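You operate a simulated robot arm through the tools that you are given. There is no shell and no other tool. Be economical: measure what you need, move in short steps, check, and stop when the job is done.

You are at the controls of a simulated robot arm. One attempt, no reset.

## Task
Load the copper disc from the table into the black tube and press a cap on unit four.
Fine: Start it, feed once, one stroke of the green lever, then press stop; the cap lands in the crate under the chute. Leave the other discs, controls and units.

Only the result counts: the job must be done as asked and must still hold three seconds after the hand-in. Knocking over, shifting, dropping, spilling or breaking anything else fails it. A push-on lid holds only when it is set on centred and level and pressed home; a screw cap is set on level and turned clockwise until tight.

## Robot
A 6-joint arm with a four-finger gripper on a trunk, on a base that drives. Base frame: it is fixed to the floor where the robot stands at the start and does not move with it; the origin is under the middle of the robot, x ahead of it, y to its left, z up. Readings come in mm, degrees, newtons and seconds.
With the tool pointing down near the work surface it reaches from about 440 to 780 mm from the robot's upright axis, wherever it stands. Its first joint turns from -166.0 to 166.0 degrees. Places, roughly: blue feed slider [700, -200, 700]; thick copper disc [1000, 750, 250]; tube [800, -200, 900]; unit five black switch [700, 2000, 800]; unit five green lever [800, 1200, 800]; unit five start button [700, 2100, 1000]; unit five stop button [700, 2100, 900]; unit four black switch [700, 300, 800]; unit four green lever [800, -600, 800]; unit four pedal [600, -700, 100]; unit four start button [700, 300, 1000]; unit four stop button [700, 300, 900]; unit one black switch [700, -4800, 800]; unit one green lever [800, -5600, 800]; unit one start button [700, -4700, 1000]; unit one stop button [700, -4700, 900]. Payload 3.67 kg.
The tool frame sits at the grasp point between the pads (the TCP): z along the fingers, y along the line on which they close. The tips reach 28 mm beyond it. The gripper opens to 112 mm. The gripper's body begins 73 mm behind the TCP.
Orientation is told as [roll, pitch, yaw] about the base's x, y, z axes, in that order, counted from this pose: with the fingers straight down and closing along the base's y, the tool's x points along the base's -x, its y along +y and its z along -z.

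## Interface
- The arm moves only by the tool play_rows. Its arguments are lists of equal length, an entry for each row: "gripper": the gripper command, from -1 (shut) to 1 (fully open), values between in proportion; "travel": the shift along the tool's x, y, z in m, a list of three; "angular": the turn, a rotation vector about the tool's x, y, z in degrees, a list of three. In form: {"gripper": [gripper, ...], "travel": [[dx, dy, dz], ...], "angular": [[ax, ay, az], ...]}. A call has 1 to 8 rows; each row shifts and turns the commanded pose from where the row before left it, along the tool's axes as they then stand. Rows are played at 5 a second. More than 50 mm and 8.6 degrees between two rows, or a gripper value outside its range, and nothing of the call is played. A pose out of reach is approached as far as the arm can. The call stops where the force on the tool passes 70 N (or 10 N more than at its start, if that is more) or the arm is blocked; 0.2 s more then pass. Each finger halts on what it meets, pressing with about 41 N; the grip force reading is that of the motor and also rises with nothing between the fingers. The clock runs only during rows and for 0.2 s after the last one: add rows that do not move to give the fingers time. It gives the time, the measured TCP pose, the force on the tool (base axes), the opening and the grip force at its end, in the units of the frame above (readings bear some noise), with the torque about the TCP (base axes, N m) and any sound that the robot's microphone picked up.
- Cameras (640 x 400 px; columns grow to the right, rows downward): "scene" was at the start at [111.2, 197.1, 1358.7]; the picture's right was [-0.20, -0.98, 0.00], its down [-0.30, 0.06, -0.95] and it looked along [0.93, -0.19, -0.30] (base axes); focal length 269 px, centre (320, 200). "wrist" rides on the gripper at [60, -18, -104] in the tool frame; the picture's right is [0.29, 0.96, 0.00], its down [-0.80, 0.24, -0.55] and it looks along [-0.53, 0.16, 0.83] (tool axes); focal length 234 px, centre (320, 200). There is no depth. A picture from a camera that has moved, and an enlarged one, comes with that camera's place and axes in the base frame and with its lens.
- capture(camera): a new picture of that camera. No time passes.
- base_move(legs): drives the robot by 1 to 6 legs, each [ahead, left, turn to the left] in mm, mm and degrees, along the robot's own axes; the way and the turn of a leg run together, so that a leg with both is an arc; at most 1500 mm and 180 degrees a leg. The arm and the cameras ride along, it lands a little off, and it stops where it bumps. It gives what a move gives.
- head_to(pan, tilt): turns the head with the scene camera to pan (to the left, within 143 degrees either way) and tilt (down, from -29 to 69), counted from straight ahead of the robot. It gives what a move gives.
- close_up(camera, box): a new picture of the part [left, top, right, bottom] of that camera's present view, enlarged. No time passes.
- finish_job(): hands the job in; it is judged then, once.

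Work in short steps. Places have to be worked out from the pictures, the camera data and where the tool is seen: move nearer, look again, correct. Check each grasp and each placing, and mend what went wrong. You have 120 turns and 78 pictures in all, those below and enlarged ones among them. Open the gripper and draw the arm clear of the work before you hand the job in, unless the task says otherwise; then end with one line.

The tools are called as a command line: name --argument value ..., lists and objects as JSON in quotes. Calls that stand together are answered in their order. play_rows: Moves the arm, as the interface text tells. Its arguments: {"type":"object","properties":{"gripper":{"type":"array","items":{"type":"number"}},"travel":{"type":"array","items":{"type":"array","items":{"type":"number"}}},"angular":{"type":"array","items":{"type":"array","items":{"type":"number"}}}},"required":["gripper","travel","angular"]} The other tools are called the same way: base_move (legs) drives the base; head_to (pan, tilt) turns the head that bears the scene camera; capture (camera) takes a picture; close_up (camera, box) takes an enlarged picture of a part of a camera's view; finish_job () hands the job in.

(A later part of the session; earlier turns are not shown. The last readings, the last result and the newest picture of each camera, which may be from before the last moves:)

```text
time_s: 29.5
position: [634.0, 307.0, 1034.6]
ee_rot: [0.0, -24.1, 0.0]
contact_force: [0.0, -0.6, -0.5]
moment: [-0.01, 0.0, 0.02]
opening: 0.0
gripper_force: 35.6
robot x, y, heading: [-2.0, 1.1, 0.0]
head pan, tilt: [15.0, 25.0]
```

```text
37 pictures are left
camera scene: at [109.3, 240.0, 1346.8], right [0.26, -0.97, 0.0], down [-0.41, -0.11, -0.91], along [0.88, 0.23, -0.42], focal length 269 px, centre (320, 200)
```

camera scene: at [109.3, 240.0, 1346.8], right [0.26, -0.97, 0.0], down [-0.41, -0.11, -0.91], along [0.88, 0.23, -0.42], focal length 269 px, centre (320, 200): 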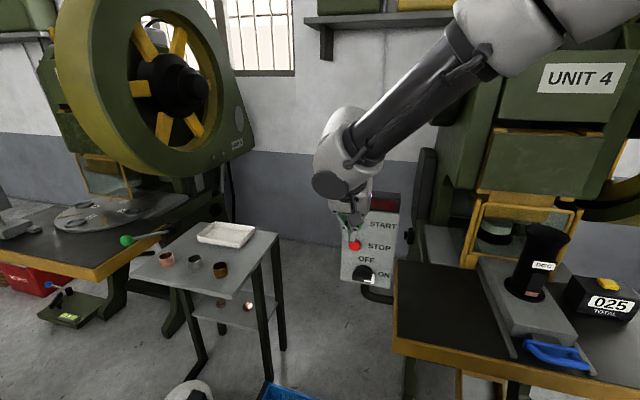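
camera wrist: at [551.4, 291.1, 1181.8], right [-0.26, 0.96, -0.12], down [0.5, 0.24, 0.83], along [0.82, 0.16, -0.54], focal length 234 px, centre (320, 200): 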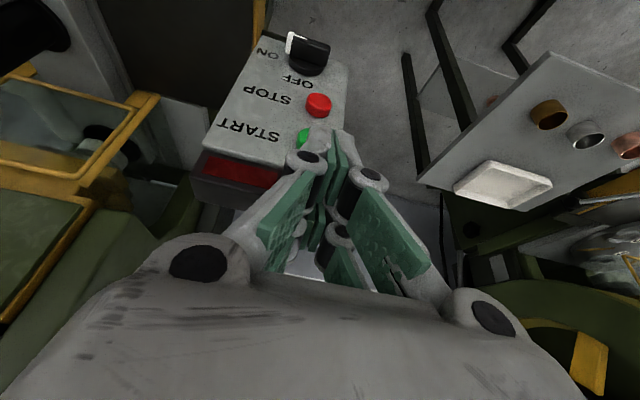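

I need the lamp view unobstructed and must go to the feed slider anyway; I straighten the tool and travel right.

play_rows --gripper '[-1, -1, -1, -1, -1, -1, -1, -1]' --travel '[[0, -0.045, 0], [0, -0.045, 0], [0, -0.045, 0], [0, -0.042, -0.02], [0, -0.045, -0.02], [0, -0.045, -0.02], [0, -0.048, 0], [0, -0.048, 0]]' --angular '[[0, 8, 0], [0, 8, 0], [0, 8, 0], [0, 0, 0], [0, 0, 0], [0, 0, 0], [0, 0, 0], [0, 0, 0]]'

capture --camera "scene"

```text
time_s: 31.3
position: [635.2, -57.4, 1096.7]
ee_rot: [0.2, -0.1, 0.0]
contact_force: [-0.1, 1.4, -0.9]
moment: [-0.02, 0.01, 0.02]
opening: 0.0
gripper_force: 35.7
robot x, y, heading: [0.9, 0.6, 0.0]
head pan, tilt: [15.0, 25.0]
```

```text
36 pictures are left
camera scene: at [108.8, 240.1, 1346.8], right [0.26, -0.97, 0.0], down [-0.41, -0.11, -0.91], along [0.88, 0.23, -0.42], focal length 269 px, centre (320, 200)
```

scene: 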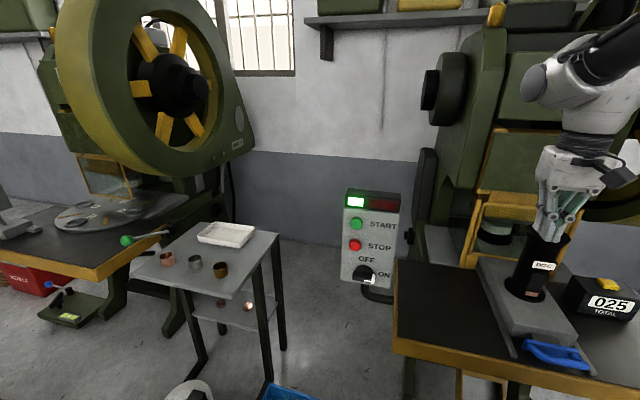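

The green lamp is lit: the unit runs. Now I look at the blue feed slider in detail.

head_to --pan -15 --tilt 35

close_up --camera "scene" --box '[320, 160, 440, 270]'

capture --camera "wrist"

```text
time_s: 32.2
position: [634.4, -56.4, 1095.5]
ee_rot: [0.1, -0.1, -0.1]
contact_force: [0.1, 0.3, -0.7]
moment: [-0.01, 0.01, -0.03]
opening: 0.2
gripper_force: 35.6
robot x, y, heading: [-1.8, 2.5, -0.1]
head pan, tilt: [-15.0, 35.0]
```

```text
3.64 times, centred on (380, 215) of scene
camera zoom: at [105.0, 193.2, 1331.1], right [-0.26, -0.97, 0.0], down [-0.55, 0.15, -0.82], along [0.79, -0.21, -0.57], focal length 979 px, centre (102, 146)
```

zoom: 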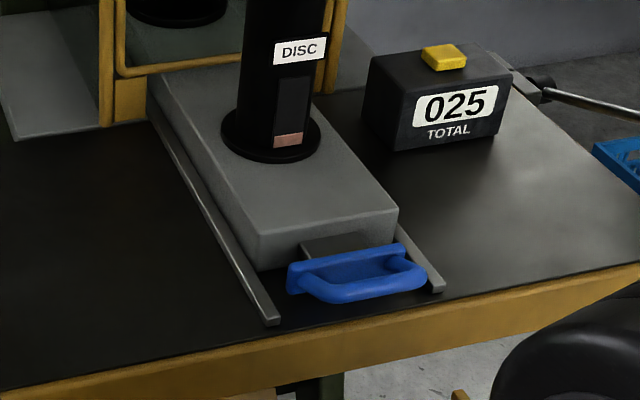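

```text
34 pictures are left
camera wrist: at [575.1, -73.7, 1199.7], right [-0.29, 0.96, 0.0], down [0.8, 0.24, 0.56], along [0.53, 0.16, -0.83], focal length 234 px, centre (320, 200)
```

wrist: 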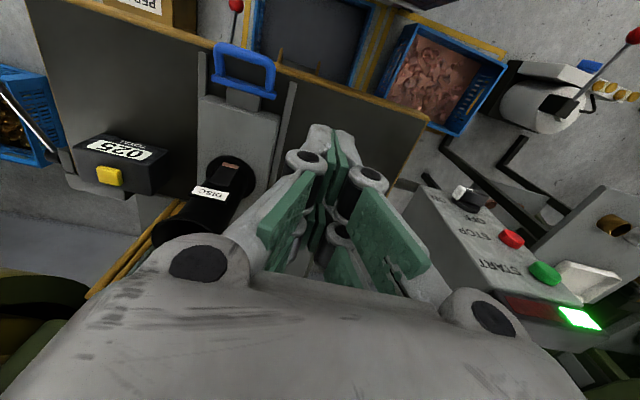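

The handle is a flat blue loop pulled slightly out of the block, front bar near [620,-175,~760]. I go above it while turning the gripper 90° so the fingers close along x.

play_rows --gripper '[-1, -1, -1, -1, -1, -1, -1, -1]' --travel '[[0.004, -0.04, 0], [0.004, -0.04, 0], [0.004, -0.038, 0], [0, 0, 0], [0, 0, 0], [0, 0, 0], [0, 0, 0], [0, 0, 0]]' --angular '[[0, 0, 0], [0, 0, 0], [0, 0, 0], [0, 0, 8.2], [0, 0, 8.2], [0, 0, 8.2], [0, 0, 8.2], [0, 0, 8.2]]'

play_rows --gripper '[-1, -1, -1, -1, -0.5, -0.4, -0.4]' --travel '[[0, 0, 0.035], [0, 0, 0.035], [0, 0, 0.035], [0, 0, 0.035], [0, 0, 0.035], [0, 0, 0.03], [0, 0, 0]]' --angular '[[0, 0, 8.2], [0, 0, 8.2], [0, 0, 8.2], [0, 0, 8.2], [0, 0, 8.2], [0, 0, 8], [0, 0, 0]]'

capture --camera "wrist"

close_up --camera "scene" --box '[320, 150, 440, 270]'

```text
time_s: 34.0
position: [622.6, -174.4, 1095.0]
ee_rot: [0.1, 0.0, -41.0]
contact_force: [-0.2, -0.1, -0.7]
moment: [0.04, 0.02, 0.01]
opening: 0.2
gripper_force: 35.3
robot x, y, heading: [-0.8, 1.9, 0.2]
head pan, tilt: [-15.0, 35.0]
```

```text
time_s: 35.6
position: [624.3, -174.1, 890.5]
ee_rot: [0.1, 0.0, -90.1]
contact_force: [-0.1, -0.4, -0.5]
moment: [0.01, 0.04, 0.0]
opening: 33.8
gripper_force: 0.0
robot x, y, heading: [-0.0, 1.8, 0.0]
head pan, tilt: [-15.0, 35.0]
```

```text
33 pictures are left
camera wrist: at [606.4, -113.5, 994.5], right [0.96, 0.29, 0.0], down [0.24, -0.8, 0.55], along [0.16, -0.53, -0.83], focal length 234 px, centre (320, 200)
```

wrist: 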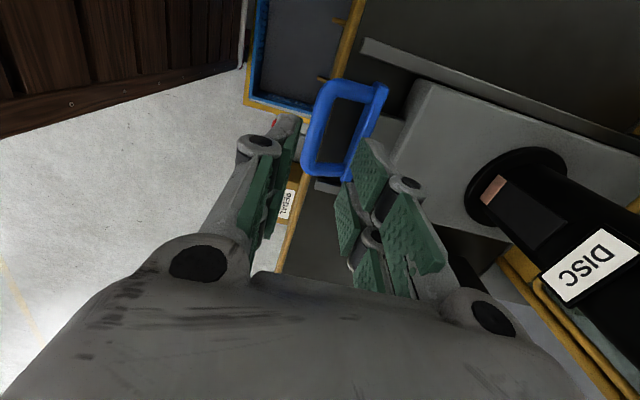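

```text
3.33 times, centred on (380, 210) of scene
camera zoom: at [104.9, 193.2, 1331.1], right [-0.26, -0.97, 0.0], down [-0.55, 0.15, -0.82], along [0.79, -0.21, -0.57], focal length 897 px, centre (120, 167)
```

zoom: 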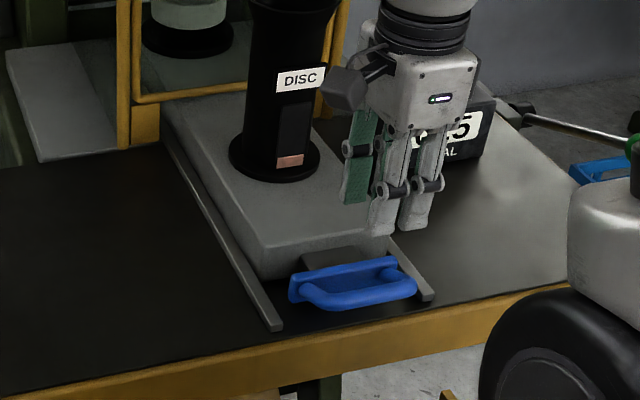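

Front bar is at about [625,-180], top near z 763. I descend to tips at ~778 with a 36 mm opening and check straddling.

play_rows --gripper '[-0.33, -0.33, -0.33]' --travel '[[-0.005, 0, 0.04], [0, 0, 0.044], [0, 0, 0]]' --angular '[[0, 0, 0], [0, 0, 0], [0, 0, 0]]'

close_up --camera "wrist" --box '[200, 50, 440, 250]'

close_up --camera "scene" --box '[340, 180, 420, 260]'

```text
time_s: 36.4
position: [624.5, -179.7, 804.9]
ee_rot: [0.0, 0.1, -90.0]
contact_force: [0.2, 0.1, 0.4]
moment: [0.01, -0.01, 0.0]
opening: 37.7
gripper_force: 0.1
robot x, y, heading: [-1.3, 0.5, -0.2]
head pan, tilt: [-15.0, 35.0]
```

```text
2.00 times, centred on (320, 150) of wrist
camera zoom: at [606.9, -118.2, 910.4], right [0.96, 0.29, 0.0], down [0.24, -0.8, 0.55], along [0.16, -0.53, -0.83], focal length 468 px, centre (320, 300)
```

zoom: 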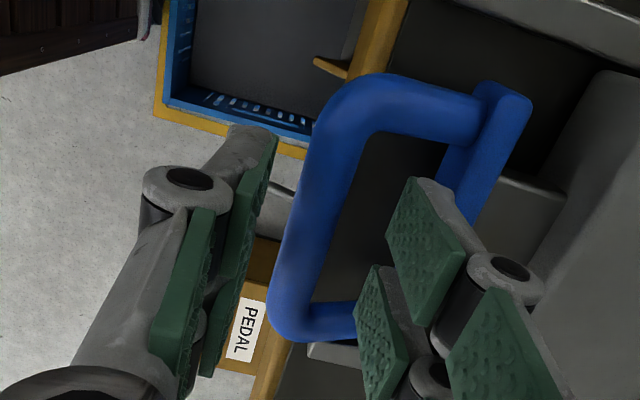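

```text
5.00 times, centred on (380, 220) of scene
camera zoom: at [104.9, 193.2, 1331.1], right [-0.26, -0.97, 0.0], down [-0.55, 0.15, -0.82], along [0.79, -0.21, -0.57], focal length 1346 px, centre (20, 100)
```

zoom: 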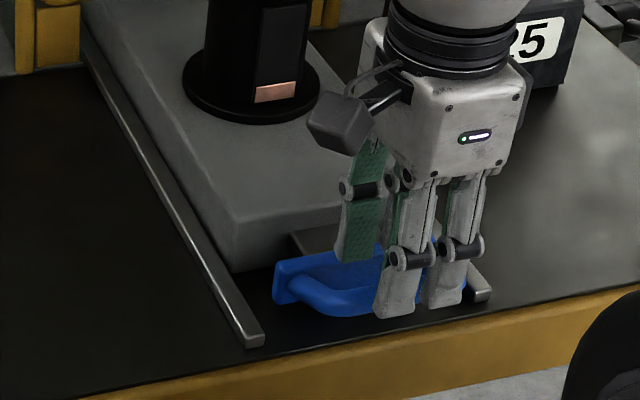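

The front bar lies between the fingers. I go down 32 mm and close on it.

play_rows --gripper '[-0.33, -0.33, -0.33, -0.6, -1, -1]' --travel '[[0, 0, 0.012], [0, 0, 0.012], [0, 0, 0.008], [0, 0, 0], [0, 0, 0], [0, 0, 0]]' --angular '[[0, 0, 0], [0, 0, 0], [0, 0, 0], [0, 0, 0], [0, 0, 0], [0, 0, 0]]'

close_up --camera "wrist" --box '[200, 50, 440, 250]'

```text
time_s: 37.8
position: [623.2, -179.5, 773.3]
ee_rot: [0.1, 0.1, -89.9]
contact_force: [-9.9, -1.9, -8.9]
moment: [-0.29, 0.01, 1.95]
opening: 15.0
gripper_force: 45.4
robot x, y, heading: [-1.4, 4.2, 0.2]
head pan, tilt: [-15.0, 35.0]
```

```text
2.00 times, centred on (320, 150) of wrist
camera zoom: at [606.0, -118.2, 877.9], right [0.96, 0.29, 0.0], down [0.24, -0.8, 0.55], along [0.16, -0.53, -0.83], focal length 468 px, centre (320, 300)
```

zoom: 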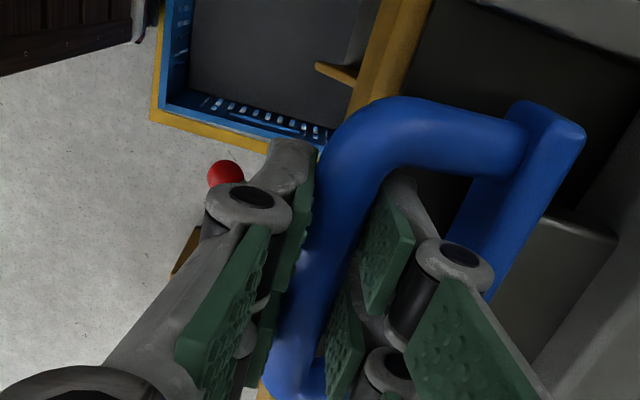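

The bar is gripped at 15 mm. I push inward (+x) in small steps and read the force.

play_rows --gripper '[-1, -1, -1, -1]' --travel '[[0, 0.004, 0], [0, 0.004, 0], [0, 0.005, 0], [0, 0, 0]]' --angular '[[0, 0, 0], [0, 0, 0], [0, 0, 0], [0, 0, 0]]'

```text
time_s: 38.6
position: [622.5, -179.6, 773.2]
ee_rot: [-1.2, 0.1, -90.0]
contact_force: [-13.6, -5.7, 26.4]
moment: [-0.08, 0.12, 2.19]
opening: 15.3
gripper_force: 44.6
robot x, y, heading: [-3.4, -0.9, -0.0]
head pan, tilt: [-15.0, 35.0]
stopped in row 3: the force on the tool passed its limit at 74 N (the readings are from after the stop); the commanded pose is now the measured one
```

It does not go further in, so it must be pulled out first. I pull gently toward the robot.

play_rows --gripper '[-1, -1, -1, -1, -1]' --travel '[[0, -0.005, -0.0005], [0, -0.008, 0], [0, -0.01, 0], [0, -0.01, 0], [0, 0, 0]]' --angular '[[1.2, 0, 0], [0, 0, 0], [0, 0, 0], [0, 0, 0], [0, 0, 0]]'

close_up --camera "wrist" --box '[200, 50, 440, 250]'

```text
time_s: 39.8
position: [591.1, -178.8, 774.0]
ee_rot: [-2.5, 0.2, -90.2]
contact_force: [-1.6, -5.8, -32.8]
moment: [0.08, -0.04, 1.99]
opening: 15.1
gripper_force: 44.9
robot x, y, heading: [-0.1, 0.2, 0.2]
head pan, tilt: [-15.0, 35.0]
```

```text
2.00 times, centred on (320, 150) of wrist
camera zoom: at [579.1, -118.3, 878.8], right [0.96, 0.29, -0.04], down [0.26, -0.8, 0.54], along [0.12, -0.53, -0.84], focal length 468 px, centre (320, 300)
```

zoom: 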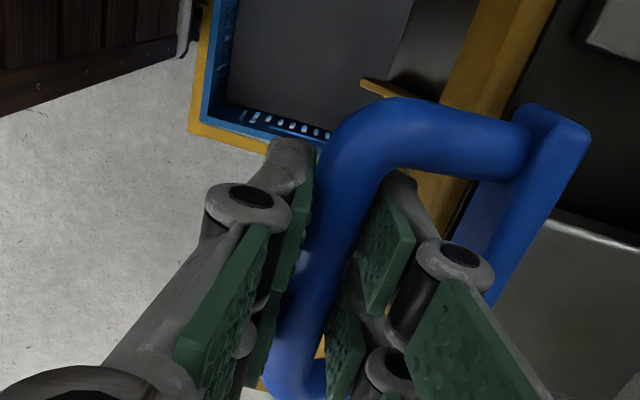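

The slider pulls out freely. I undo the slight tilt and keep pulling until its stop.

play_rows --gripper '[-1, -1, -1, -1, -1, -1, -1]' --travel '[[0, -0.008, 0], [0, -0.012, 0], [0, -0.012, 0], [0, -0.012, 0], [0, -0.012, 0], [0, -0.012, 0], [0, 0, 0]]' --angular '[[-2.4, 0, 0], [0, 0, 0], [0, 0, 0], [0, 0, 0], [0, 0, 0], [0, 0, 0], [0, 0, 0]]'

close_up --camera "scene" --box '[300, 140, 460, 300]'

```text
time_s: 41.2
position: [542.9, -179.9, 775.6]
ee_rot: [1.4, -0.1, -89.5]
contact_force: [11.7, 7.7, -24.5]
moment: [0.25, -0.05, 1.55]
opening: 15.0
gripper_force: 45.4
robot x, y, heading: [-3.8, -0.5, -0.1]
head pan, tilt: [-15.0, 35.0]
stopped in row 6: the force on the tool passed its limit at 83 N (the readings are from after the stop); the commanded pose is now the measured one
```

```text
2.50 times, centred on (380, 220) of scene
camera zoom: at [105.9, 193.6, 1331.0], right [-0.26, -0.97, 0.0], down [-0.55, 0.15, -0.82], along [0.79, -0.21, -0.57], focal length 673 px, centre (170, 150)
```

zoom: 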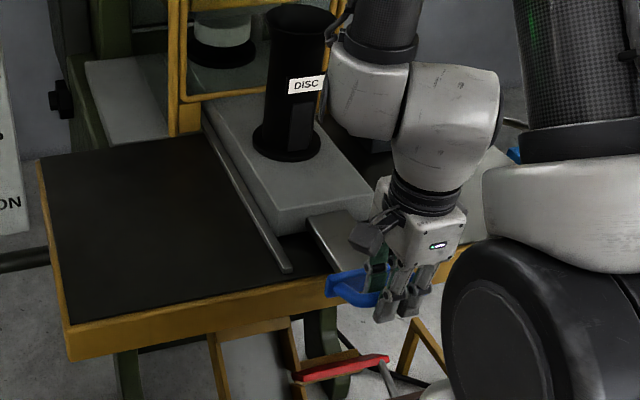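

The slider hit its outer stop after 80 mm, and the disc has left the tube window (dropped in the slide). Now I push it fully in.

play_rows --gripper '[-1, -1, -1, -1, -1, -1, -1]' --travel '[[0, 0.008, 0], [0, 0.012, 0], [0, 0.012, 0], [0, 0.012, 0], [0, 0.012, 0], [0, 0.012, 0], [0, 0.008, 0]]' --angular '[[1.2, 0, 0], [0, 0, 0], [0, 0, 0], [0, 0, 0], [0, 0, 0], [0, 0, 0], [0, 0, 0]]'

play_rows --gripper '[-1, -1, -1, -1]' --travel '[[0, 0.004, 0], [0, 0.003, 0], [0, 0.003, 0], [0, 0, 0]]' --angular '[[0, 0, 0], [0, 0, 0], [0, 0, 0], [0, 0, 0]]'

close_up --camera "scene" --box '[300, 110, 460, 270]'

```text
time_s: 42.8
position: [618.6, -180.2, 775.8]
ee_rot: [0.3, 0.1, -89.8]
contact_force: [-1.3, -1.0, -10.5]
moment: [-0.21, -0.04, 1.65]
opening: 15.5
gripper_force: 44.9
robot x, y, heading: [2.3, 1.1, 0.1]
head pan, tilt: [-15.0, 35.0]
```

```text
time_s: 43.8
position: [623.8, -179.8, 776.5]
ee_rot: [0.0, 0.1, -89.9]
contact_force: [-36.8, -13.3, 10.6]
moment: [0.09, 0.39, 1.83]
opening: 15.2
gripper_force: 44.9
robot x, y, heading: [-1.5, 0.0, 0.1]
head pan, tilt: [-15.0, 35.0]
```

```text
2.50 times, centred on (380, 190) of scene
camera zoom: at [103.3, 193.0, 1331.2], right [-0.26, -0.97, 0.0], down [-0.55, 0.15, -0.82], along [0.79, -0.21, -0.57], focal length 673 px, centre (170, 225)
```

zoom: 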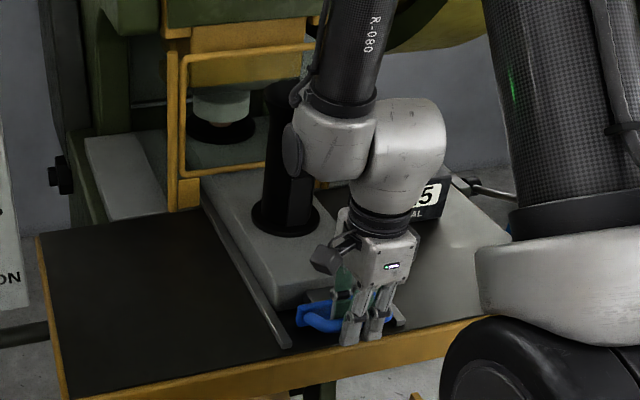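

The slider is fully in and copper is visible on the die. I release, rise clear, and check the die.

play_rows --gripper '[-0.33, -0.33, -0.33, -0.33, -0.33, -0.33, -0.6, -1]' --travel '[[0, 0, 0], [0, -0.001, 0], [0, 0, -0.02], [0, 0, -0.03], [0, 0, -0.045], [0, 0, -0.045], [0, 0, -0.045], [0, 0, -0.045]]' --angular '[[0, 0, 0], [0, 0, 0], [0, 0, 0], [0, 0, 0], [0, 0, 0], [0, 0, 0], [0, 0, 0], [0, 0, 0]]'

head_to --pan -28 --tilt 25

capture --camera "scene"

```text
time_s: 45.6
position: [625.5, -178.9, 1006.5]
ee_rot: [0.2, 0.1, -89.9]
contact_force: [0.1, -1.0, -0.8]
moment: [0.03, 0.05, 0.0]
opening: 0.0
gripper_force: 35.9
robot x, y, heading: [0.9, -1.4, 0.2]
head pan, tilt: [-15.0, 35.0]
```

```text
time_s: 46.3
position: [625.8, -178.6, 1005.5]
ee_rot: [0.3, 0.0, -89.8]
contact_force: [0.1, 0.2, 0.2]
moment: [-0.01, -0.03, 0.0]
opening: 0.0
gripper_force: 35.6
robot x, y, heading: [3.0, 2.3, 0.0]
head pan, tilt: [-28.0, 25.0]
```

```text
25 pictures are left
camera scene: at [101.2, 173.1, 1346.8], right [-0.47, -0.88, 0.0], down [-0.37, 0.2, -0.91], along [0.8, -0.42, -0.42], focal length 269 px, centre (320, 200)
```

scene: 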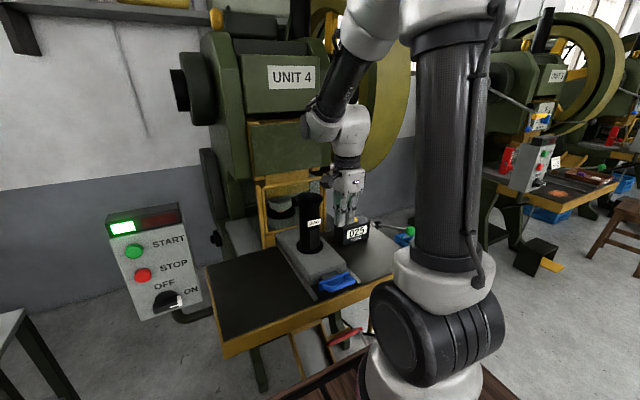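

Copper is on the die and the lamp is green. The green lever knob is near [744,-574,785], out of reach, so I check the floor to the right before driving sideways.

head_to --pan -55 --tilt 45

capture --camera "scene"

capture --camera "wrist"

```text
time_s: 47.2
position: [625.2, -178.7, 1006.5]
ee_rot: [0.3, 0.0, -89.8]
contact_force: [0.0, -0.1, -1.2]
moment: [-0.01, 0.03, 0.03]
opening: 0.0
gripper_force: 35.7
robot x, y, heading: [-1.0, 0.4, 0.2]
head pan, tilt: [-55.0, 45.0]
```

```text
24 pictures are left
camera scene: at [66.5, 149.7, 1316.3], right [-0.82, -0.57, 0.0], down [-0.41, 0.58, -0.71], along [0.41, -0.58, -0.71], focal length 269 px, centre (320, 200)
```

scene: 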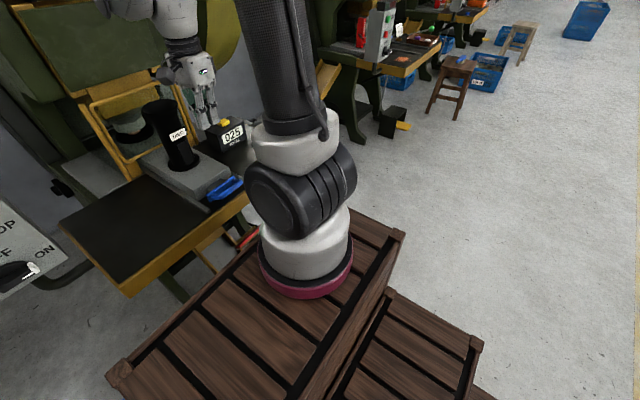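

```text
23 pictures are left
camera wrist: at [606.9, -118.4, 1109.7], right [0.96, 0.29, 0.0], down [0.24, -0.8, 0.56], along [0.17, -0.53, -0.83], focal length 234 px, centre (320, 200)
```

wrist: 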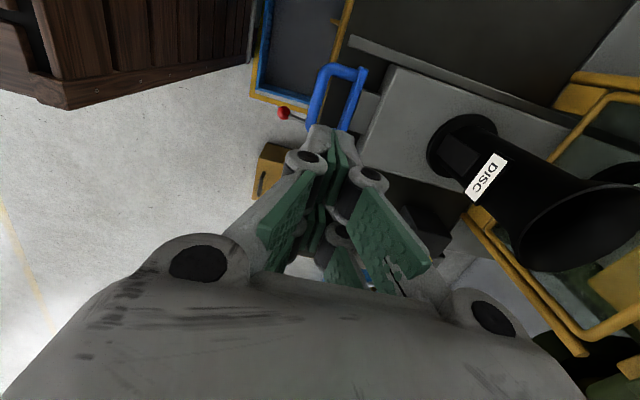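

Floor right is clear, but the arm may reach the lever without driving. I try moving the arm toward [690,-480] at this height first.

play_rows --gripper '[-1, -1, -1, -1, -1, -1, -1]' --travel '[[-0.043, 0.009, 0], [-0.043, 0.009, 0], [-0.043, 0.009, 0], [-0.043, 0.009, 0], [-0.043, 0.009, 0], [-0.043, 0.009, 0], [-0.043, 0.009, 0]]' --angular '[[0, 0, 0], [0, 0, 0], [0, 0, 0], [0, 0, 0], [0, 0, 0], [0, 0, 0], [0, 0, 0]]'

capture --camera "wrist"

```text
time_s: 48.8
position: [689.0, -478.3, 1007.2]
ee_rot: [0.3, 0.0, -89.8]
contact_force: [-0.8, 0.8, 0.2]
moment: [-0.06, -0.01, 0.0]
opening: 0.0
gripper_force: 35.6
robot x, y, heading: [-1.0, 0.7, -0.2]
head pan, tilt: [-55.0, 45.0]
```

```text
22 pictures are left
camera wrist: at [671.4, -417.4, 1110.7], right [0.96, 0.29, 0.01], down [0.24, -0.8, 0.56], along [0.17, -0.53, -0.83], focal length 234 px, centre (320, 200)
```

wrist: 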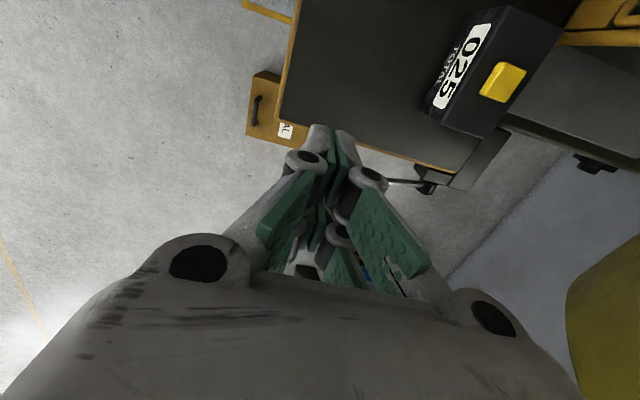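

Reachable so far. The lever pivot is at the table's right edge around [927,-565]; I view the lever with the scene camera.

head_to --pan -45 --tilt 28

capture --camera "scene"

```text
time_s: 49.6
position: [689.6, -478.1, 1006.8]
ee_rot: [0.3, 0.0, -89.8]
contact_force: [-0.1, -0.5, -0.2]
moment: [0.0, 0.0, 0.01]
opening: 0.0
gripper_force: 35.5
robot x, y, heading: [-0.2, -1.1, 0.0]
head pan, tilt: [-45.0, 28.0]
```

```text
21 pictures are left
camera scene: at [84.3, 151.7, 1342.0], right [-0.71, -0.71, 0.0], down [-0.33, 0.33, -0.88], along [0.62, -0.62, -0.47], focal length 269 px, centre (320, 200)
```

scene: 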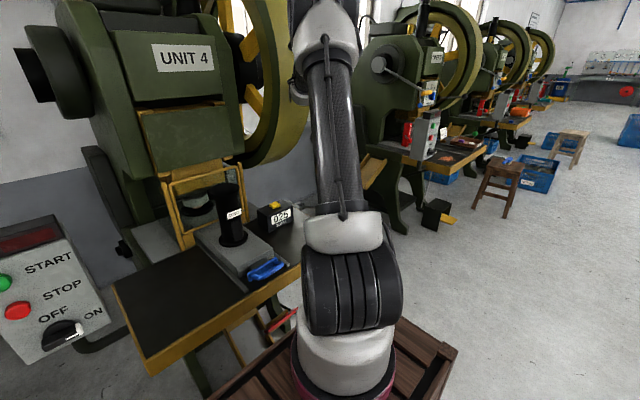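

The arm blocks the scene camera there. The knob should lie between the fingers in the wrist view, so I open the gripper and look.

play_rows --gripper '[0, 1, 1, 1]' --travel '[[0, 0, 0], [0, 0, 0], [0, 0, 0], [0, 0, 0]]' --angular '[[0, 0, 0], [0, 0, 0], [0, 0, 0], [0, 0, 0]]'

close_up --camera "wrist" --box '[180, 40, 480, 280]'

```text
time_s: 50.6
position: [689.7, -478.4, 1006.8]
ee_rot: [0.3, 0.0, -89.8]
contact_force: [0.3, -0.1, 0.5]
moment: [0.01, 0.04, 0.0]
opening: 111.8
gripper_force: 0.1
robot x, y, heading: [-0.9, 2.9, -0.2]
head pan, tilt: [-45.0, 28.0]
```

```text
1.67 times, centred on (330, 160) of wrist
camera zoom: at [671.3, -417.4, 1110.4], right [0.96, 0.29, 0.0], down [0.24, -0.8, 0.56], along [0.17, -0.53, -0.83], focal length 390 px, centre (303, 267)
```

zoom: 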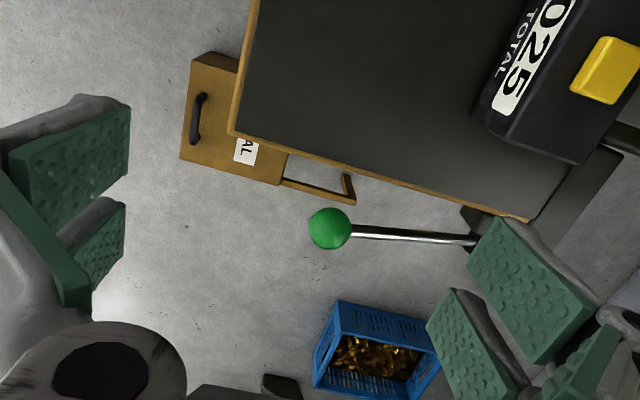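

The knob is at about [748,-575,785], 40 mm wide, its rod running back to a pivot near [933,-575,716]. I turn the gripper back to close along y so the fingers can straddle the knob beside the rod.

play_rows --gripper '[1, 1, 1, 1, 1, 1, 1, 1]' --travel '[[0, 0, 0], [0, 0, 0], [0, 0, 0], [0, 0, 0], [0, 0, 0], [0, 0, 0], [0, 0, 0], [0, 0, 0]]' --angular '[[0, 0, -8.2], [0, 0, -8.2], [0, 0, -8.2], [0, 0, -8.2], [0, 0, -8.2], [0, 0, -8.2], [0, 0, -8.2], [0, 0, -8.2]]'

play_rows --gripper '[1, 1, 1, 1, 1, 1]' --travel '[[0, 0, 0], [0, 0, 0], [0, 0, 0], [-0.02, -0.033, 0.02], [-0.02, -0.033, 0.02], [-0.018, -0.031, 0.02]]' --angular '[[0, 0, -8.2], [0, 0, -8.2], [0, 0, -7.8], [0, 0, 0], [0, 0, 0], [0, 0, 0]]'

close_up --camera "wrist" --box '[180, 40, 480, 280]'

```text
time_s: 52.4
position: [690.1, -480.4, 1007.5]
ee_rot: [0.1, -0.2, -24.1]
contact_force: [-0.5, -0.1, 0.8]
moment: [-0.03, 0.01, -0.03]
opening: 112.1
gripper_force: 0.1
robot x, y, heading: [0.0, 2.6, -0.0]
head pan, tilt: [-45.0, 28.0]
```

```text
time_s: 53.8
position: [747.7, -576.7, 948.1]
ee_rot: [-0.1, -0.4, 0.1]
contact_force: [-0.4, 0.0, 1.1]
moment: [-0.03, -0.01, 0.01]
opening: 111.9
gripper_force: 0.1
robot x, y, heading: [1.4, 2.1, 0.1]
head pan, tilt: [-45.0, 28.0]
```

```text
1.67 times, centred on (330, 160) of wrist
camera zoom: at [688.1, -593.8, 1052.0], right [-0.29, 0.96, 0.0], down [0.79, 0.24, 0.56], along [0.54, 0.16, -0.83], focal length 390 px, centre (303, 267)
```

zoom: 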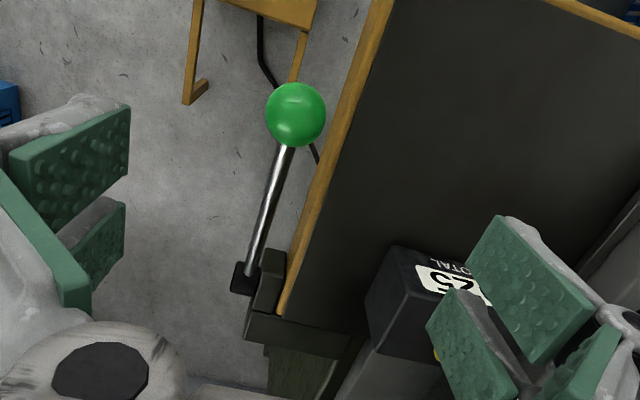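

The knob is at [748,-580,785] with the table edge near y −543, so gripping sideways on a down stroke would be tight. I close the fingers, turn them 90° for a slim profile, and will press the knob down from above.

play_rows --gripper '[0, -1, -1, -1, -1, -1, -1, -1]' --travel '[[0, -0.003, 0], [0, 0, 0], [0, 0, 0], [0, 0, 0], [0, 0, 0], [0, 0, 0], [0, 0, 0], [0, 0, 0]]' --angular '[[0, 0, 8.2], [0, 0, 8.2], [0, 0, 8.2], [0, 0, 8.2], [0, 0, 8.2], [0, 0, 8.2], [0, 0, 8.2], [0, 0, 8.2]]'

play_rows --gripper '[-1, -1, -1, -1, -1, -1]' --travel '[[0, 0, 0], [0, 0, 0], [0, 0, 0], [0, 0, 0.035], [0, -0.003, 0.035], [0, 0, 0.03]]' --angular '[[0, 0, 8.2], [0, 0, 8.2], [0, 0, 8], [0, 0, 0], [0, 0, 0], [0, 0, 0]]'

close_up --camera "wrist" --box '[180, 40, 480, 280]'

```text
time_s: 55.6
position: [748.7, -581.2, 947.8]
ee_rot: [0.2, -0.1, -65.8]
contact_force: [0.4, 0.0, -0.2]
moment: [0.01, -0.02, 0.03]
opening: 0.0
gripper_force: 35.6
robot x, y, heading: [1.3, 0.4, 0.1]
head pan, tilt: [-45.0, 28.0]
```

```text
time_s: 57.0
position: [745.4, -580.5, 846.4]
ee_rot: [0.4, -0.1, -90.0]
contact_force: [-0.3, 0.1, -0.2]
moment: [0.0, -0.01, 0.0]
opening: 0.0
gripper_force: 36.1
robot x, y, heading: [1.3, -3.8, -0.2]
head pan, tilt: [-45.0, 28.0]
```

```text
1.67 times, centred on (330, 160) of wrist
camera zoom: at [727.1, -518.3, 951.3], right [0.96, 0.29, 0.01], down [0.24, -0.8, 0.56], along [0.16, -0.53, -0.83], focal length 390 px, centre (303, 267)
```

zoom: 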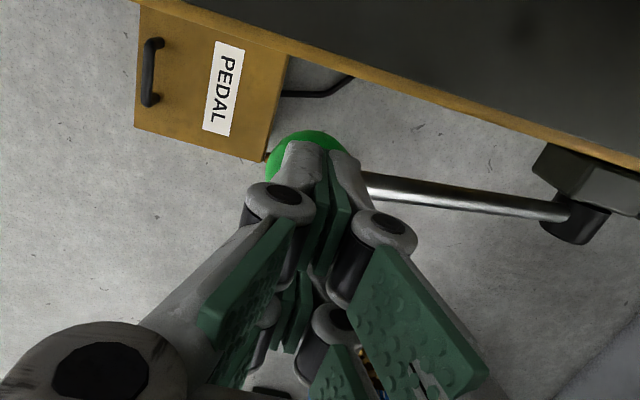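

The tip sits over the knob. I press down in 10 mm steps, watching force and sounds.

play_rows --gripper '[-1, -1, -1, -1, -1, -1]' --travel '[[0, 0, 0.01], [0, 0, 0.01], [0, 0, 0.01], [0, 0, 0.01], [0, 0, 0.01], [0, 0, 0]]' --angular '[[0, 0, 0], [0, 0, 0], [0, 0, 0], [0, 0, 0], [0, 0, 0], [0, 0, 0]]'

close_up --camera "wrist" --box '[180, 40, 480, 280]'

```text
time_s: 58.4
position: [745.1, -580.5, 797.3]
ee_rot: [0.3, 0.0, -90.0]
contact_force: [-2.1, -0.6, 3.3]
moment: [-0.06, 0.04, -0.04]
opening: 0.0
gripper_force: 35.6
robot x, y, heading: [-0.4, -1.5, 0.0]
head pan, tilt: [-45.0, 28.0]
```

```text
1.67 times, centred on (330, 160) of wrist
camera zoom: at [727.3, -519.2, 901.2], right [0.96, 0.29, 0.01], down [0.24, -0.8, 0.56], along [0.16, -0.53, -0.83], focal length 390 px, centre (303, 267)
```

zoom: 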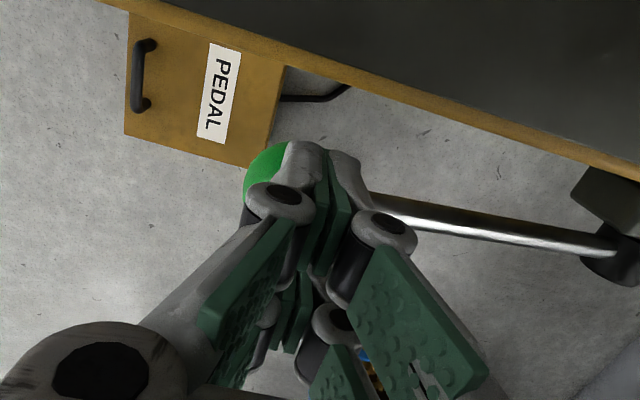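

The lever moves easily downward and the knob drifts about 8 mm toward the robot. I keep pressing and follow it.

play_rows --gripper '[-1, -1, -1, -1, -1, -1]' --travel '[[0, -0.004, 0.008], [0, -0.004, 0.01], [0, 0, 0.01], [0, 0, 0.01], [0, 0, 0.01], [0, 0, 0]]' --angular '[[0, 0, 0], [0, 0, 0], [0, 0, 0], [0, 0, 0], [0, 0, 0], [0, 0, 0]]'

close_up --camera "wrist" --box '[180, 40, 480, 280]'

```text
time_s: 59.5
position: [738.6, -582.6, 764.9]
ee_rot: [0.9, -0.6, -89.8]
contact_force: [-7.2, 8.6, 30.1]
moment: [0.39, 0.25, 0.06]
opening: 0.2
gripper_force: 35.9
robot x, y, heading: [0.6, -0.2, -0.1]
head pan, tilt: [-45.0, 28.0]
stopped in row 5: the force on the tool passed its limit at 85 N (the readings are from after the stop); the commanded pose is now the measured one
```

```text
1.67 times, centred on (330, 160) of wrist
camera zoom: at [720.9, -520.7, 868.9], right [0.96, 0.29, 0.01], down [0.23, -0.79, 0.57], along [0.17, -0.54, -0.82], focal length 390 px, centre (303, 267)
```

zoom: 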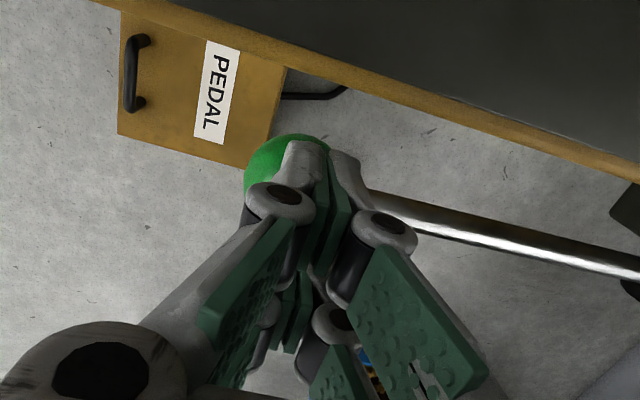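

The lever stopped at 85 N, about level. I check whether the press reacted.

head_to --pan -15 --tilt 30

close_up --camera "scene" --box '[180, 80, 480, 300]'

```text
time_s: 60.5
position: [740.0, -582.6, 763.9]
ee_rot: [0.9, -0.7, -89.9]
contact_force: [-1.4, 9.9, 47.7]
moment: [0.41, 0.18, 0.05]
opening: 0.1
gripper_force: 35.8
robot x, y, heading: [-2.6, -0.3, 0.0]
head pan, tilt: [-15.0, 30.0]
```

```text
1.82 times, centred on (330, 190) of scene
camera zoom: at [105.6, 194.3, 1338.8], right [-0.26, -0.97, 0.0], down [-0.48, 0.13, -0.87], along [0.84, -0.23, -0.5], focal length 489 px, centre (302, 218)
```

zoom: 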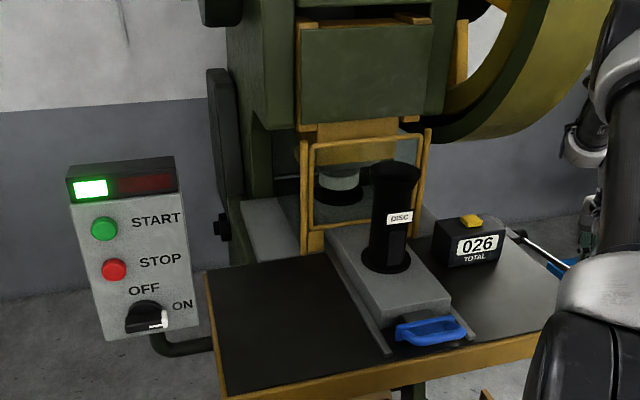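

The counter went to 026: the stroke is done. I release by rising straight up and check whether the lever follows.

play_rows --gripper '[-1, -1, -1, -1, -1, -1, -1]' --travel '[[0, 0, -0.01], [0, 0, -0.02], [0, 0, -0.03], [0, 0, -0.04], [0, 0, -0.045], [0, 0, -0.045], [0, 0, -0.045]]' --angular '[[0, 0, 0], [0, 0, 0], [0, 0, 0], [0, 0, 0], [0, 0, 0], [0, 0, 0], [0, 0, 0]]'

close_up --camera "wrist" --box '[180, 40, 480, 280]'

close_up --camera "scene" --box '[300, 130, 500, 290]'

```text
time_s: 62.1
position: [737.7, -581.9, 997.5]
ee_rot: [0.5, -0.4, -89.9]
contact_force: [-0.2, -0.4, -1.3]
moment: [0.04, 0.07, 0.0]
opening: 0.1
gripper_force: 35.9
robot x, y, heading: [1.5, 2.6, -0.1]
head pan, tilt: [-15.0, 30.0]
```

```text
1.67 times, centred on (330, 160) of wrist
camera zoom: at [718.0, -519.4, 1100.3], right [0.96, 0.29, 0.01], down [0.23, -0.79, 0.56], along [0.17, -0.54, -0.83], focal length 390 px, centre (303, 267)
```

zoom: 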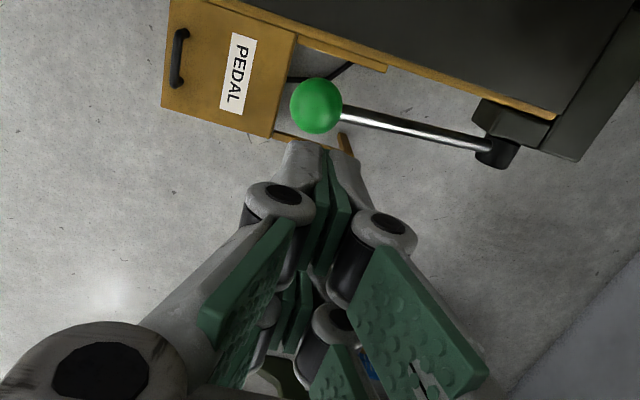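

```text
2.50 times, centred on (400, 210) of scene
camera zoom: at [107.4, 192.6, 1338.9], right [-0.26, -0.97, 0.0], down [-0.48, 0.13, -0.87], along [0.84, -0.22, -0.5], focal length 673 px, centre (120, 175)
```

zoom: 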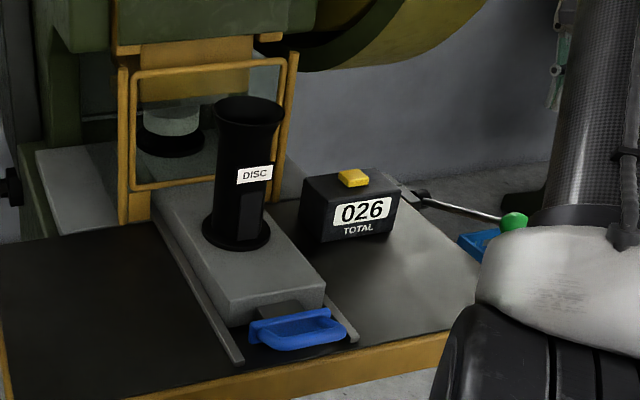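

The lever sprang back up. Now I return toward the control box for stop, passing in front of the tube at x≈638.

play_rows --gripper '[-1, -1, -1, -1, -1, -1, -1, -1]' --travel '[[0.042, -0.0125, -0.01], [0.042, -0.0125, -0.01], [0.042, -0.0125, -0.01], [0.042, -0.0125, -0.01], [0.042, -0.0125, -0.01], [0.042, -0.0125, -0.01], [0.042, -0.0125, -0.01], [0.042, -0.0125, -0.01]]' --angular '[[0, 0, 0], [0, 0, 0], [0, 0, 0], [0, 0, 0], [0, 0, 0], [0, 0, 0], [0, 0, 0], [0, 0, 0]]'

play_rows --gripper '[-1, -1, -1, -1, -1, -1, -1, -1]' --travel '[[0.048, 0, 0], [0.048, 0, 0], [0.048, 0, 0], [0.048, 0, 0], [0.048, 0, 0], [0.048, 0, 0], [0.048, 0, 0], [0.048, 0, 0]]' --angular '[[0, 0, 0], [0, 0, 0], [0, 0, 0], [0, 0, 0], [0, 0, 0], [0, 0, 0], [0, 0, 0], [0, 0, 0]]'

play_rows --gripper '[-1, -1, -1, -1, -1, -1, -1, -1]' --travel '[[0, 0, 0], [0, 0, 0], [0, 0, 0], [0, 0, 0], [0, 0, 0], [0, 0, 0], [0, 0, 0], [0, 0, 0]]' --angular '[[0, 0, -8.2], [0, 0, -8.2], [0, 0, -8.2], [0, 0, -8.2], [0, 0, -8.2], [0, 0, -8.2], [0, 0, -8.2], [0, 0, -8.2]]'

play_rows --gripper '[-1, -1, -1, -1, -1, -1]' --travel '[[0, 0, 0], [0, 0, 0], [0, 0, 0], [0, 0.045, 0], [0, 0.045, 0], [0, 0.045, 0]]' --angular '[[0, 0, -8.2], [0, 0, -8.2], [0, 0, -7.9], [0, -8, 0], [0, -8, 0], [0, -8, 0]]'

```text
time_s: 63.9
position: [635.0, -243.8, 1073.2]
ee_rot: [0.7, -0.4, -90.0]
contact_force: [0.1, -0.3, -0.7]
moment: [0.05, 0.05, 0.02]
opening: 0.0
gripper_force: 36.2
robot x, y, heading: [0.4, 0.8, -0.1]
head pan, tilt: [-15.0, 30.0]
```

```text
time_s: 65.7
position: [635.9, 139.4, 1070.6]
ee_rot: [0.7, -0.6, -90.0]
contact_force: [-0.4, -0.4, 0.2]
moment: [0.02, -0.04, -0.02]
opening: 0.0
gripper_force: 35.6
robot x, y, heading: [0.5, 4.3, 0.1]
head pan, tilt: [-15.0, 30.0]
```

```text
time_s: 67.5
position: [635.0, 139.2, 1069.6]
ee_rot: [-0.1, -0.8, -24.1]
contact_force: [-0.6, 0.6, -0.6]
moment: [0.04, -0.02, 0.01]
opening: 0.0
gripper_force: 36.2
robot x, y, heading: [-5.1, 3.1, -0.0]
head pan, tilt: [-15.0, 30.0]
```

```text
time_s: 68.9
position: [635.3, 274.7, 1068.2]
ee_rot: [-0.5, -24.8, 0.2]
contact_force: [-0.2, -0.6, 0.7]
moment: [0.02, -0.01, 0.02]
opening: 0.0
gripper_force: 35.3
robot x, y, heading: [-1.2, -0.9, -0.1]
head pan, tilt: [-15.0, 30.0]
```

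The tool is tilted and beside the panel. I lower to stop-button height (tip z≈912) about 45 mm short of it and look.

play_rows --gripper '[-1, -1, -1, -1]' --travel '[[0.0057, 0.008, 0.033], [0.0057, 0.008, 0.033], [0.0057, 0.008, 0.033], [0.0057, 0.008, 0.033]]' --angular '[[0, 0, 0], [0, 0, 0], [0, 0, 0], [0, 0, 0]]'

head_to --pan 15 --tilt 25

close_up --camera "scene" --box '[300, 130, 440, 290]'

close_up --camera "wrist" --box '[200, 0, 440, 200]'

```text
time_s: 69.9
position: [669.6, 305.7, 938.7]
ee_rot: [-0.4, -24.7, 0.1]
contact_force: [-0.8, 0.3, -0.1]
moment: [0.0, -0.01, -0.02]
opening: 0.2
gripper_force: 36.2
robot x, y, heading: [-1.2, 4.6, -0.1]
head pan, tilt: [-15.0, 30.0]
```

```text
time_s: 70.8
position: [669.1, 305.4, 937.7]
ee_rot: [-0.6, -24.7, 0.2]
contact_force: [-0.1, -0.4, 0.5]
moment: [0.03, -0.02, -0.02]
opening: 0.1
gripper_force: 35.9
robot x, y, heading: [2.6, 2.6, 0.1]
head pan, tilt: [15.0, 25.0]
```

```text
2.50 times, centred on (370, 210) of scene
camera zoom: at [108.7, 240.2, 1346.8], right [0.26, -0.97, 0.0], down [-0.41, -0.11, -0.91], along [0.88, 0.23, -0.42], focal length 673 px, centre (195, 175)
```

zoom: 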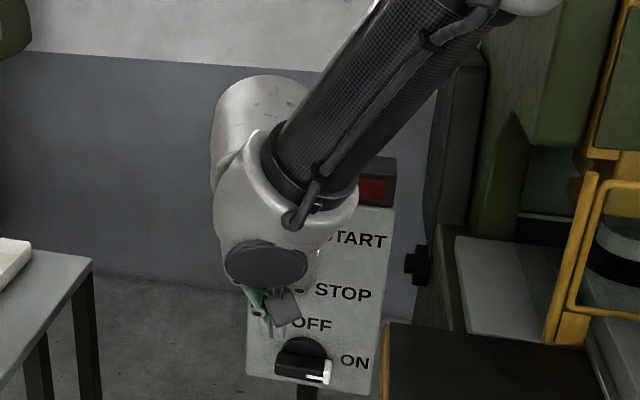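

```text
2.00 times, centred on (320, 100) of wrist
camera zoom: at [572.3, 289.2, 1008.7], right [-0.26, 0.96, -0.13], down [0.49, 0.25, 0.83], along [0.83, 0.15, -0.54], focal length 468 px, centre (320, 400)
```

zoom: 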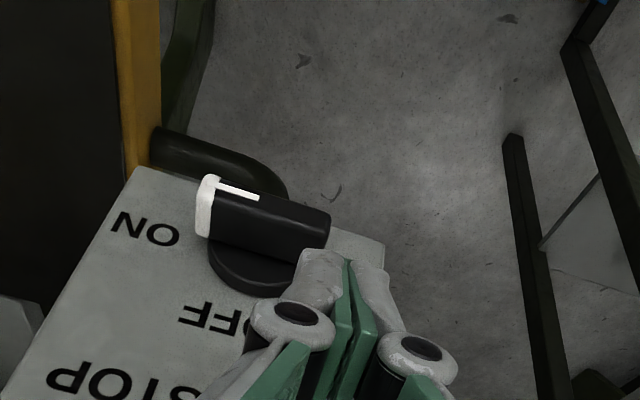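

The tip clears the switch below (its top is around z 851). I advance +x to press stop.

play_rows --gripper '[-1, -1, -1, -1, -1, -1]' --travel '[[-0.0137, 0.001, 0.0061], [-0.0137, 0, 0.0061], [-0.0073, 0, 0.0033], [-0.0037, 0, 0.0016], [-0.0037, 0, 0.0016], [0, 0, 0]]' --angular '[[0, 0, 0], [0, 0, 0], [0, 0, 0], [0, 0, 0], [0, 0, 0], [0, 0, 0]]'

```text
time_s: 72.2
position: [712.9, 305.9, 938.8]
ee_rot: [-0.7, -24.5, 0.3]
contact_force: [-60.8, -0.8, -9.6]
moment: [0.05, 1.06, 0.02]
opening: 6.1
gripper_force: 35.9
robot x, y, heading: [0.0, -0.1, -0.2]
head pan, tilt: [15.0, 25.0]
heard: click
```

Click heard. I back off and up, move away to the right, and check the lamps.

play_rows --gripper '[-1, -1, -1, -1, -1, -1, -1, -1]' --travel '[[0.0091, 0, -0.0041], [0.0274, 0, -0.0122], [0.0274, 0, -0.0122], [0.01, 0, -0.045], [0, -0.045, 0], [0, -0.045, 0], [0, -0.045, 0], [0, -0.04, -0.02]]' --angular '[[0, 0, 0], [0, 0, 0], [0, 0, 0], [0, 0, 0], [0, 8, 0], [0, 8, 0], [0, 8, 0], [0, 0, 0]]'

capture --camera "scene"

capture --camera "wrist"

```text
time_s: 74.0
position: [618.6, 133.9, 996.4]
ee_rot: [-0.6, -0.5, -0.1]
contact_force: [-0.7, 1.6, 0.1]
moment: [-0.04, 0.0, -0.01]
opening: 0.3
gripper_force: 35.2
robot x, y, heading: [2.0, -0.9, -0.4]
head pan, tilt: [15.0, 25.0]
```

```text
10 pictures are left
camera scene: at [108.6, 240.7, 1346.7], right [0.26, -0.97, 0.0], down [-0.41, -0.11, -0.91], along [0.88, 0.24, -0.42], focal length 269 px, centre (320, 200)
```

scene: 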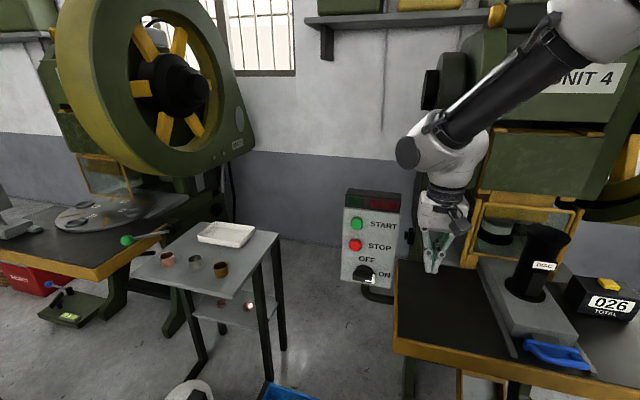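

```text
9 pictures are left
camera wrist: at [557.9, 116.4, 1100.7], right [-0.29, 0.96, -0.01], down [0.79, 0.24, 0.56], along [0.54, 0.15, -0.83], focal length 234 px, centre (320, 200)
```

wrist: 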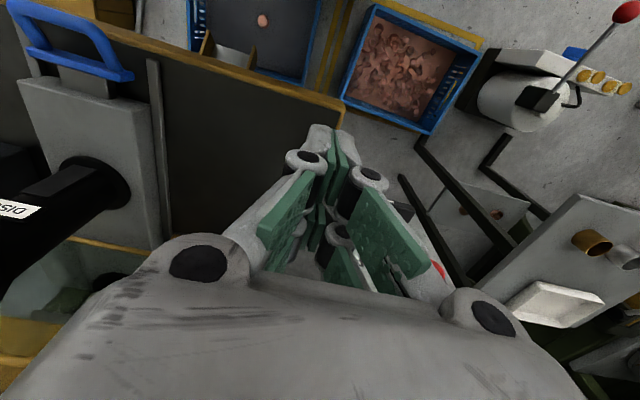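

The lamp is out, the counter shows 026, and a copper piece lies in the crate under the chute. I open the gripper, draw the arm clear, and enlarge the crate view for a final check.

close_up --camera "wrist" --box '[180, 0, 340, 100]'

play_rows --gripper '[-1, -0.5, 0, 0.5, 1, 1, 1]' --travel '[[0.015, 0, -0.045], [0.015, 0, -0.045], [0.015, 0, -0.045], [0.015, 0, -0.045], [0.015, 0, -0.045], [0, 0, -0.03], [0, 0, 0]]' --angular '[[0, 0, 0], [0, 0, 0], [0, 0, 0], [0, 0, 0], [0, 0, 0], [0, 0, 0], [0, 0, 0]]'

close_up --camera "scene" --box '[320, 170, 640, 400]'

```text
4.00 times, centred on (260, 50) of wrist
camera zoom: at [557.9, 116.4, 1100.7], right [-0.29, 0.96, -0.01], down [0.79, 0.24, 0.56], along [0.54, 0.15, -0.83], focal length 937 px, centre (560, 800)
```

zoom: 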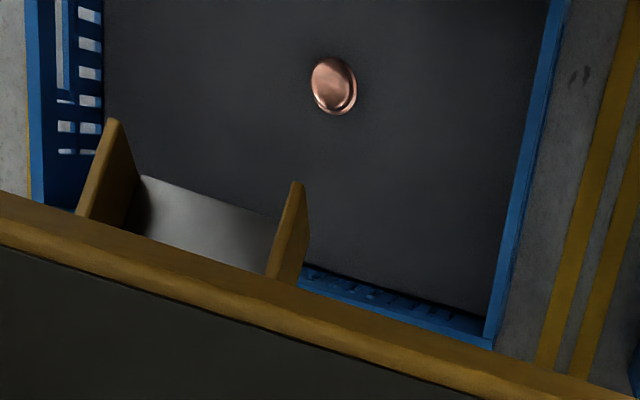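

```text
time_s: 75.7
position: [539.4, 135.0, 1249.7]
ee_rot: [-0.4, -0.7, 0.0]
contact_force: [0.4, -0.1, -0.3]
moment: [0.01, 0.0, 0.02]
opening: 111.9
gripper_force: 0.0
robot x, y, heading: [-0.8, 1.5, -0.2]
head pan, tilt: [15.0, 25.0]
```

```text
1.74 times, centred on (480, 285) of scene
camera zoom: at [108.7, 240.2, 1346.8], right [0.26, -0.97, 0.0], down [-0.41, -0.11, -0.91], along [0.88, 0.23, -0.42], focal length 468 px, centre (42, 52)
```

zoom: 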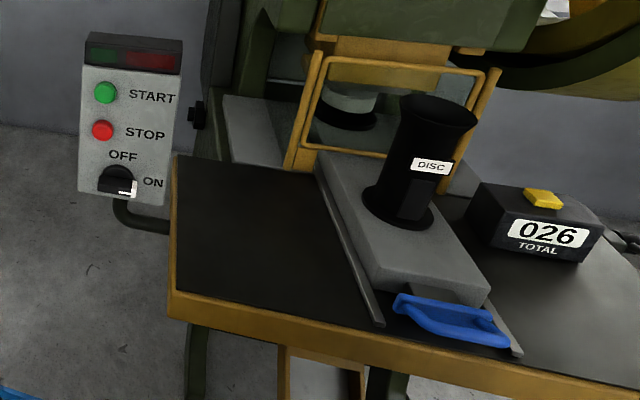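

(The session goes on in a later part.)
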